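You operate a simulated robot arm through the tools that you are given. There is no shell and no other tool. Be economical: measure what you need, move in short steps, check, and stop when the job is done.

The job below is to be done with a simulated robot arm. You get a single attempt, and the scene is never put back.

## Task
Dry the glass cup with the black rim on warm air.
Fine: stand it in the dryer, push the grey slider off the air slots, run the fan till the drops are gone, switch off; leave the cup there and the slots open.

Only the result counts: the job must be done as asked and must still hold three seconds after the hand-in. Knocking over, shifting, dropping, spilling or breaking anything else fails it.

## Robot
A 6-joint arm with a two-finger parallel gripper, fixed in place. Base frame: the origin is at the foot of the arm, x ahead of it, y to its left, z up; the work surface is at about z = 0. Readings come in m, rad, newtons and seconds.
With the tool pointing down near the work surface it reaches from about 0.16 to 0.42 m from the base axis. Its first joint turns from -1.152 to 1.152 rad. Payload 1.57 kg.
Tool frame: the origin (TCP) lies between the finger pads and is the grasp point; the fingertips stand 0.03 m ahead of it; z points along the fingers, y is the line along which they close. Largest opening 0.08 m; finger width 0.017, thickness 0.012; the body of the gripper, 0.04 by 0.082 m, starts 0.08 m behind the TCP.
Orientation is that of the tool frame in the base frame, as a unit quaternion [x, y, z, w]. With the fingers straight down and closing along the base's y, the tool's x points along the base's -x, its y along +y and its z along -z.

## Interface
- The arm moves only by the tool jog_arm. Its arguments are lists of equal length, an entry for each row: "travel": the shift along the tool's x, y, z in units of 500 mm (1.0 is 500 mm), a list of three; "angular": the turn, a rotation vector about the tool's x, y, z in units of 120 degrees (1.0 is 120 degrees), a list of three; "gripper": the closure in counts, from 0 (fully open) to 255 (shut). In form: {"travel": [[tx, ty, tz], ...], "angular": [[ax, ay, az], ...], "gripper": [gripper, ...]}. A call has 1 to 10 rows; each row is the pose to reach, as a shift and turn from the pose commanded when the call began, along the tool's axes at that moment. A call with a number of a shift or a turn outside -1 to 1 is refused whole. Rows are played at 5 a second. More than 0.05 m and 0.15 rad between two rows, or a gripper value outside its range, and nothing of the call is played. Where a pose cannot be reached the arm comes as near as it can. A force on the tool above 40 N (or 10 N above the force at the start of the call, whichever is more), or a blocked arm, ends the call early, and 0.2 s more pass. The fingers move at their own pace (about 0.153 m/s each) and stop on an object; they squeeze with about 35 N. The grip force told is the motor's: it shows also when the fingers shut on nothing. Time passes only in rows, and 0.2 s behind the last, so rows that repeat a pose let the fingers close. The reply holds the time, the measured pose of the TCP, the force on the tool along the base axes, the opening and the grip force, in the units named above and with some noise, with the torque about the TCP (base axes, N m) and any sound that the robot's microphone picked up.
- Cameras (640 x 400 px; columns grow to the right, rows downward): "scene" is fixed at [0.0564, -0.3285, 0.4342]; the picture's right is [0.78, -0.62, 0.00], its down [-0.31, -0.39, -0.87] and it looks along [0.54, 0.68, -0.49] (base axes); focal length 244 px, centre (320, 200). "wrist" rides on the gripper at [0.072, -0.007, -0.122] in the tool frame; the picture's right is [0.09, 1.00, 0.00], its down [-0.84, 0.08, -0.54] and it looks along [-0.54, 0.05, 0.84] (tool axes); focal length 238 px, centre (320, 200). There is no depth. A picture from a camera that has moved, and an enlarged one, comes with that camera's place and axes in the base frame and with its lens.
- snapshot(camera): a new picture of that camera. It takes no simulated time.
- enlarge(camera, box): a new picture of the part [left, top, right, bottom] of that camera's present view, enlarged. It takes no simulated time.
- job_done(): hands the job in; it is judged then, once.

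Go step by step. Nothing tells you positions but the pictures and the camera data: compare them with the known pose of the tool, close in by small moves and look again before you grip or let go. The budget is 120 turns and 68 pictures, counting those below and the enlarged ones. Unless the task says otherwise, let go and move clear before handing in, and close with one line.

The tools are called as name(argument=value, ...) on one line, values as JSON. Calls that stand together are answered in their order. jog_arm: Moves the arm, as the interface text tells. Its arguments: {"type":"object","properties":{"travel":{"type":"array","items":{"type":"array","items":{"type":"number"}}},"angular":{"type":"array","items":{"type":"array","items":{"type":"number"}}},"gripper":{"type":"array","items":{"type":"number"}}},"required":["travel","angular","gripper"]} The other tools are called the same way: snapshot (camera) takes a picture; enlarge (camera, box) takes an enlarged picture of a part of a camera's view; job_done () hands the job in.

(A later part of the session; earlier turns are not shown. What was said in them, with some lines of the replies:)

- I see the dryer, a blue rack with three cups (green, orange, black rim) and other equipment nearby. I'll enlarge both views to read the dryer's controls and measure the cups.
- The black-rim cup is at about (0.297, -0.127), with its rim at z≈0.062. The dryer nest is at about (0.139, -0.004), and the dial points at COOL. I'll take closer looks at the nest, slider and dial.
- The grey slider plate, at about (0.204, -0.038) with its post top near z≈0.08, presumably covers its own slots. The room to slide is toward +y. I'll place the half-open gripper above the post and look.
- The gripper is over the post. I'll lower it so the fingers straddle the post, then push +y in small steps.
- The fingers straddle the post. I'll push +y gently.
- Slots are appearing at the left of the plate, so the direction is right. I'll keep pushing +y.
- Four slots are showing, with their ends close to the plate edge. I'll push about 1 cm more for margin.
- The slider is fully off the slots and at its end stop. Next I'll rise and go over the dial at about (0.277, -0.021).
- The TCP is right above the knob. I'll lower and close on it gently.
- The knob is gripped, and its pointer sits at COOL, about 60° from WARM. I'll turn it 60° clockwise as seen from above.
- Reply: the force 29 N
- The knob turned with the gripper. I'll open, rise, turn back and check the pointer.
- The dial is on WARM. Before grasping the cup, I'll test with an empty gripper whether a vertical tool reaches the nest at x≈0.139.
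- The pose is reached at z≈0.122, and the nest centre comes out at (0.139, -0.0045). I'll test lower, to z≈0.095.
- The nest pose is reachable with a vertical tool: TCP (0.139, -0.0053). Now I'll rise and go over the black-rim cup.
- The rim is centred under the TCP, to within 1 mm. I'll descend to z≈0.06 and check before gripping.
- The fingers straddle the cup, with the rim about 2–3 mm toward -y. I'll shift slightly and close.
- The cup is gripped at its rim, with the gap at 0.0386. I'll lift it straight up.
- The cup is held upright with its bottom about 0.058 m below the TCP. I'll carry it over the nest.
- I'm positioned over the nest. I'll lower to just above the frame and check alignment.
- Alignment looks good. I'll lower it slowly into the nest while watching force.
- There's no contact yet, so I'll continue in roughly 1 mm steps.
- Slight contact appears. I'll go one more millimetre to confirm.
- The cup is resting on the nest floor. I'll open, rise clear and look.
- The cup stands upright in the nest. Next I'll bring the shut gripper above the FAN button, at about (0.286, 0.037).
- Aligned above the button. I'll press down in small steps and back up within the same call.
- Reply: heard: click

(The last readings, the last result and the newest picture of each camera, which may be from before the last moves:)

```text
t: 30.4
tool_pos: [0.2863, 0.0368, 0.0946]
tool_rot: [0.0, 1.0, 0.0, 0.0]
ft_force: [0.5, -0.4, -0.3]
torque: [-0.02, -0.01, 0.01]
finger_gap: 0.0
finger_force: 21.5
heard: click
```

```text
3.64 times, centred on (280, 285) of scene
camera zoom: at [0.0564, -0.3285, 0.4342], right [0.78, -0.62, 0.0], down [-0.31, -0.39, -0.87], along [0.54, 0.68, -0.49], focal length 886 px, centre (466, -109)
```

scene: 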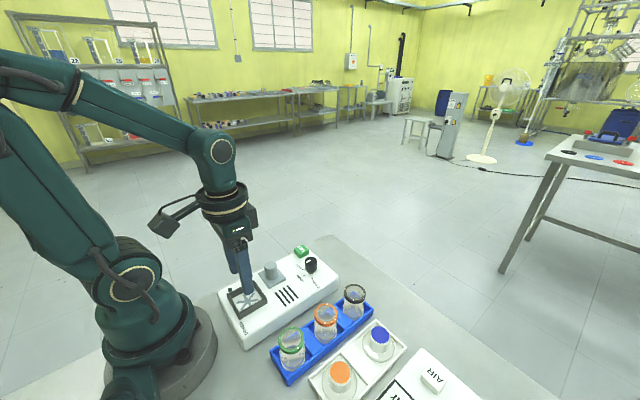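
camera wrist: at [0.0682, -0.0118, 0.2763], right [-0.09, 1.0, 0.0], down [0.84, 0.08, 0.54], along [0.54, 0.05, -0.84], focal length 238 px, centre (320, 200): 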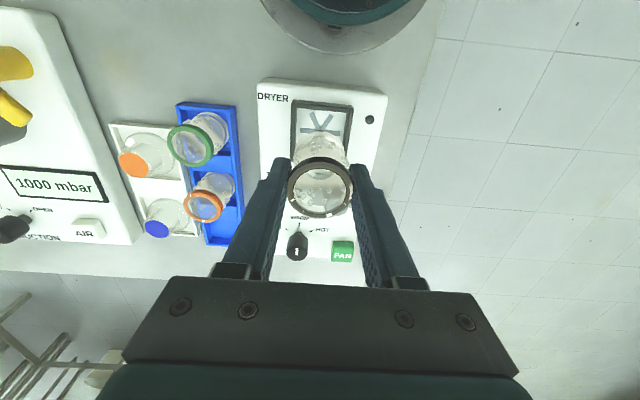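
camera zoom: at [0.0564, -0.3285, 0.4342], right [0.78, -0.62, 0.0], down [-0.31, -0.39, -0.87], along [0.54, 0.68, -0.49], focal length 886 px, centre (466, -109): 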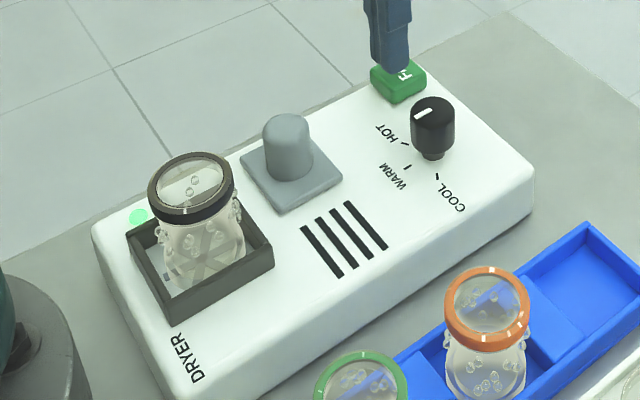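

A click sounded and the lamp is green, so the fan is on. I'll wait in place.

jog_arm(travel=[[0, 0, -0.03], [0, 0, -0.03], [0, 0, -0.03], [0, 0, -0.03], [0, 0, -0.03], [0, 0, -0.03], [0, 0, -0.03], [0, 0, -0.03], [0, 0, -0.03], [0, 0, -0.03]], angular=[[0, 0, 0], [0, 0, 0], [0, 0, 0], [0, 0, 0], [0, 0, 0], [0, 0, 0], [0, 0, 0], [0, 0, 0], [0, 0, 0], [0, 0, 0]], gripper=[255, 255, 255, 255, 255, 255, 255, 255, 255, 255])

enlarge(camera="scene", box=[210, 250, 300, 330])

```text
t: 32.6
tool_pos: [0.2864, 0.0379, 0.1095]
tool_rot: [-0.001, 1.0, 0.0, 0.0]
ft_force: [-0.5, 0.3, 0.3]
torque: [0.0, 0.02, -0.04]
finger_gap: 0.0
finger_force: 21.4
```

```text
5.00 times, centred on (255, 290) of scene
camera zoom: at [0.0564, -0.3285, 0.4342], right [0.78, -0.62, 0.0], down [-0.31, -0.39, -0.87], along [0.54, 0.68, -0.49], focal length 1218 px, centre (645, -250)
```

zoom: 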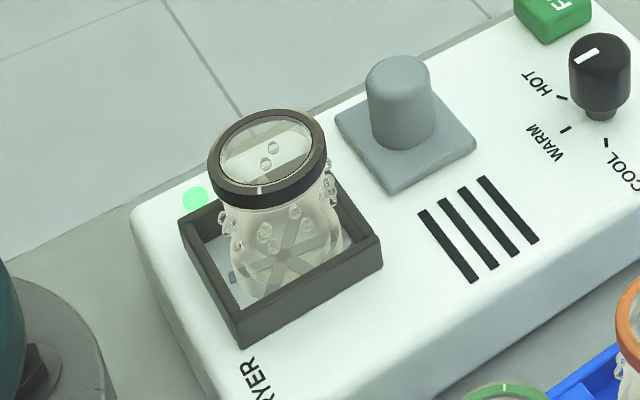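

The lamp is on and drops are still visible. I'll wait more.

jog_arm(travel=[[0, 0, 0], [0, 0, 0], [0, 0, 0], [0, 0, 0], [0, 0, 0], [0, 0, 0], [0, 0, 0], [0, 0, 0], [0, 0, 0], [0, 0, 0]], angular=[[0, 0, 0], [0, 0, 0], [0, 0, 0], [0, 0, 0], [0, 0, 0], [0, 0, 0], [0, 0, 0], [0, 0, 0], [0, 0, 0], [0, 0, 0]], gripper=[255, 255, 255, 255, 255, 255, 255, 255, 255, 255])

jog_arm(travel=[[0, 0, 0], [0, 0, 0], [0, 0, 0], [0, 0, 0], [0, 0, 0], [0, 0, 0], [0, 0, 0], [0, 0, 0], [0, 0, 0], [0, 0, 0]], angular=[[0, 0, 0], [0, 0, 0], [0, 0, 0], [0, 0, 0], [0, 0, 0], [0, 0, 0], [0, 0, 0], [0, 0, 0], [0, 0, 0], [0, 0, 0]], gripper=[255, 255, 255, 255, 255, 255, 255, 255, 255, 255])

enlarge(camera="scene", box=[210, 250, 300, 330])

```text
t: 34.8
tool_pos: [0.2876, 0.0366, 0.1088]
tool_rot: [0.0, 1.0, 0.0, 0.0]
ft_force: [0.9, -0.4, 0.3]
torque: [0.0, -0.01, -0.03]
finger_gap: 0.0002
finger_force: 21.2
```

```text
t: 37.0
tool_pos: [0.2866, 0.0365, 0.1097]
tool_rot: [-0.001, 1.0, 0.0, 0.0]
ft_force: [-0.6, -0.1, -0.4]
torque: [-0.02, -0.02, -0.01]
finger_gap: 0.0
finger_force: 21.3
```

```text
5.00 times, centred on (255, 290) of scene
camera zoom: at [0.0564, -0.3285, 0.4342], right [0.78, -0.62, 0.0], down [-0.31, -0.39, -0.87], along [0.54, 0.68, -0.49], focal length 1218 px, centre (645, -250)
```

zoom: 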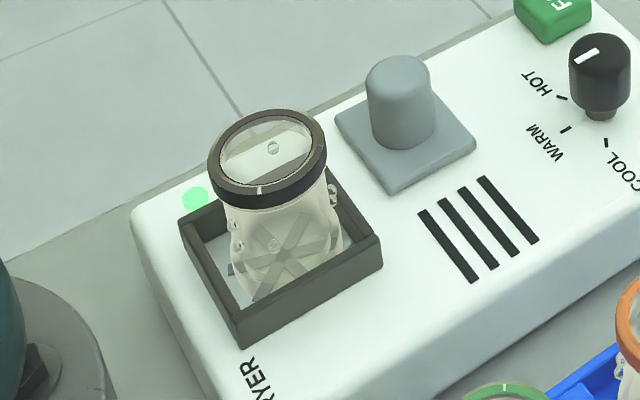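

Fewer drops remain. I'll wait on.

jog_arm(travel=[[0, 0, 0], [0, 0, 0], [0, 0, 0], [0, 0, 0], [0, 0, 0], [0, 0, 0], [0, 0, 0], [0, 0, 0], [0, 0, 0], [0, 0, 0]], angular=[[0, 0, 0], [0, 0, 0], [0, 0, 0], [0, 0, 0], [0, 0, 0], [0, 0, 0], [0, 0, 0], [0, 0, 0], [0, 0, 0], [0, 0, 0]], gripper=[255, 255, 255, 255, 255, 255, 255, 255, 255, 255])

enlarge(camera="scene", box=[210, 250, 300, 330])

```text
t: 39.2
tool_pos: [0.2871, 0.0353, 0.1092]
tool_rot: [-0.001, 1.0, 0.001, 0.001]
ft_force: [0.2, -0.8, 0.2]
torque: [0.02, 0.01, -0.01]
finger_gap: 0.0
finger_force: 21.2
```

```text
5.00 times, centred on (255, 290) of scene
camera zoom: at [0.0564, -0.3285, 0.4342], right [0.78, -0.62, 0.0], down [-0.31, -0.39, -0.87], along [0.54, 0.68, -0.49], focal length 1218 px, centre (645, -250)
```

zoom: 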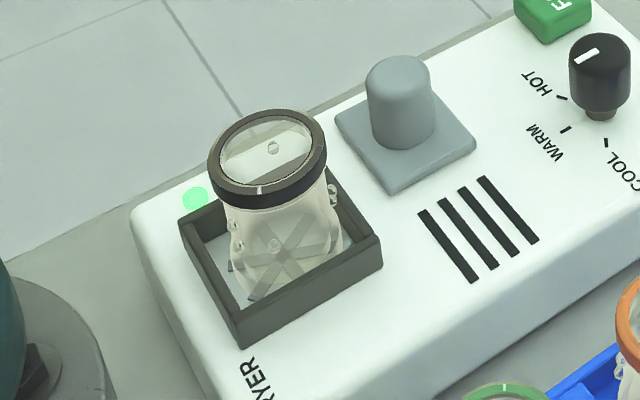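

Some drops are still left, so I'll wait again.

jog_arm(travel=[[0, 0, 0], [0, 0, 0], [0, 0, 0], [0, 0, 0], [0, 0, 0], [0, 0, 0], [0, 0, 0], [0, 0, 0], [0, 0, 0], [0, 0, 0]], angular=[[0, 0, 0], [0, 0, 0], [0, 0, 0], [0, 0, 0], [0, 0, 0], [0, 0, 0], [0, 0, 0], [0, 0, 0], [0, 0, 0], [0, 0, 0]], gripper=[255, 255, 255, 255, 255, 255, 255, 255, 255, 255])

jog_arm(travel=[[0, 0, 0], [0, 0, 0], [0, 0, 0], [0, 0, 0], [0, 0, 0], [0, 0, 0], [0, 0, 0], [0, 0, 0], [0, 0, 0], [0, 0, 0]], angular=[[0, 0, 0], [0, 0, 0], [0, 0, 0], [0, 0, 0], [0, 0, 0], [0, 0, 0], [0, 0, 0], [0, 0, 0], [0, 0, 0], [0, 0, 0]], gripper=[255, 255, 255, 255, 255, 255, 255, 255, 255, 255])

enlarge(camera="scene", box=[220, 255, 280, 315])

```text
t: 41.4
tool_pos: [0.2862, 0.0377, 0.1088]
tool_rot: [0.0, 1.0, 0.0, 0.0]
ft_force: [0.4, 1.1, -0.6]
torque: [-0.01, 0.01, 0.01]
finger_gap: 0.0001
finger_force: 21.4
```

```text
t: 43.6
tool_pos: [0.2878, 0.0366, 0.1082]
tool_rot: [0.0, 1.0, 0.0, 0.001]
ft_force: [-0.8, 0.4, -1.2]
torque: [-0.02, -0.02, 0.0]
finger_gap: 0.0
finger_force: 21.0
```

```text
6.67 times, centred on (250, 285) of scene
camera zoom: at [0.0564, -0.3285, 0.4342], right [0.78, -0.62, 0.0], down [-0.31, -0.39, -0.87], along [0.54, 0.68, -0.49], focal length 1624 px, centre (787, -367)
```

zoom: 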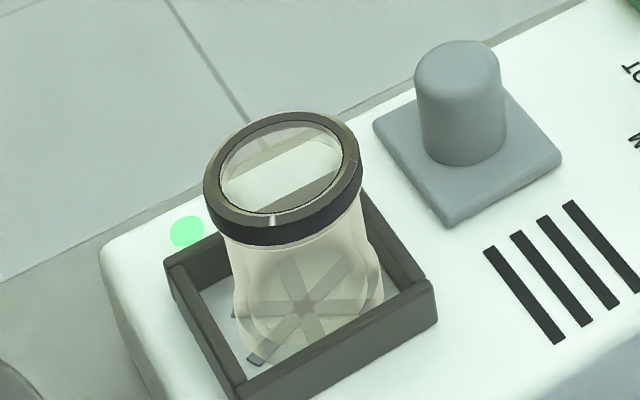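

The drops are gone. I'll press FAN again to switch off.

jog_arm(travel=[[0, 0, 0.03], [0, 0, 0.044], [0, 0, 0.052], [0, 0, 0.056], [0, 0, 0.03], [0, 0, -0.06], [0, 0, -0.14]], angular=[[0, 0, 0], [0, 0, 0], [0, 0, 0], [0, 0, 0], [0, 0, 0], [0, 0, 0], [0, 0, 0]], gripper=[255, 255, 255, 255, 255, 255, 255])

enlarge(camera="scene", box=[210, 230, 410, 380])

enlarge(camera="scene", box=[220, 255, 280, 315])

```text
t: 45.2
tool_pos: [0.2875, 0.0346, 0.1803]
tool_rot: [0.0, 1.0, 0.0, -0.001]
ft_force: [-0.2, 0.3, 0.4]
torque: [0.0, 0.0, 0.04]
finger_gap: 0.0
finger_force: 21.5
heard: click
```

```text
2.67 times, centred on (310, 305) of scene
camera zoom: at [0.0564, -0.3285, 0.4342], right [0.78, -0.62, 0.0], down [-0.31, -0.39, -0.87], along [0.54, 0.68, -0.49], focal length 650 px, centre (347, -80)
```

zoom: 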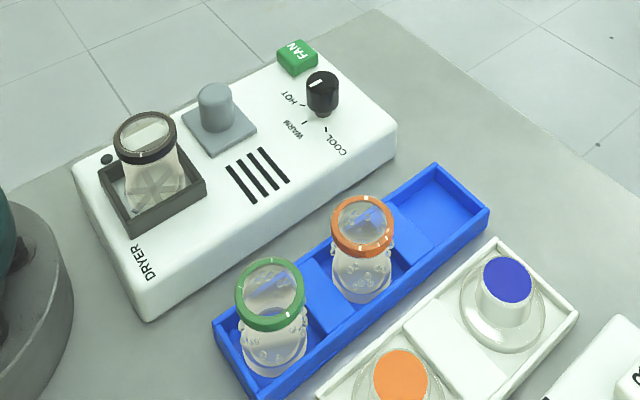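

```text
6.67 times, centred on (250, 285) of scene
camera zoom: at [0.0564, -0.3285, 0.4342], right [0.78, -0.62, 0.0], down [-0.31, -0.39, -0.87], along [0.54, 0.68, -0.49], focal length 1624 px, centre (787, -367)
```

zoom: 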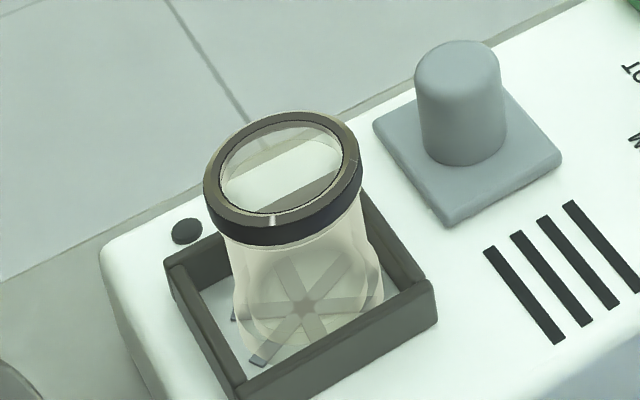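

The lamp is off, the cup is dry and standing in the dryer, the slots are open, the dial is on WARM and the arm is clear. I'm handing in.

job_done()

```text
The job is handed in.
```

The black-rim cup is dry and standing upright in the dryer, with the air slots open, the fan off, and the dial left on WARM.
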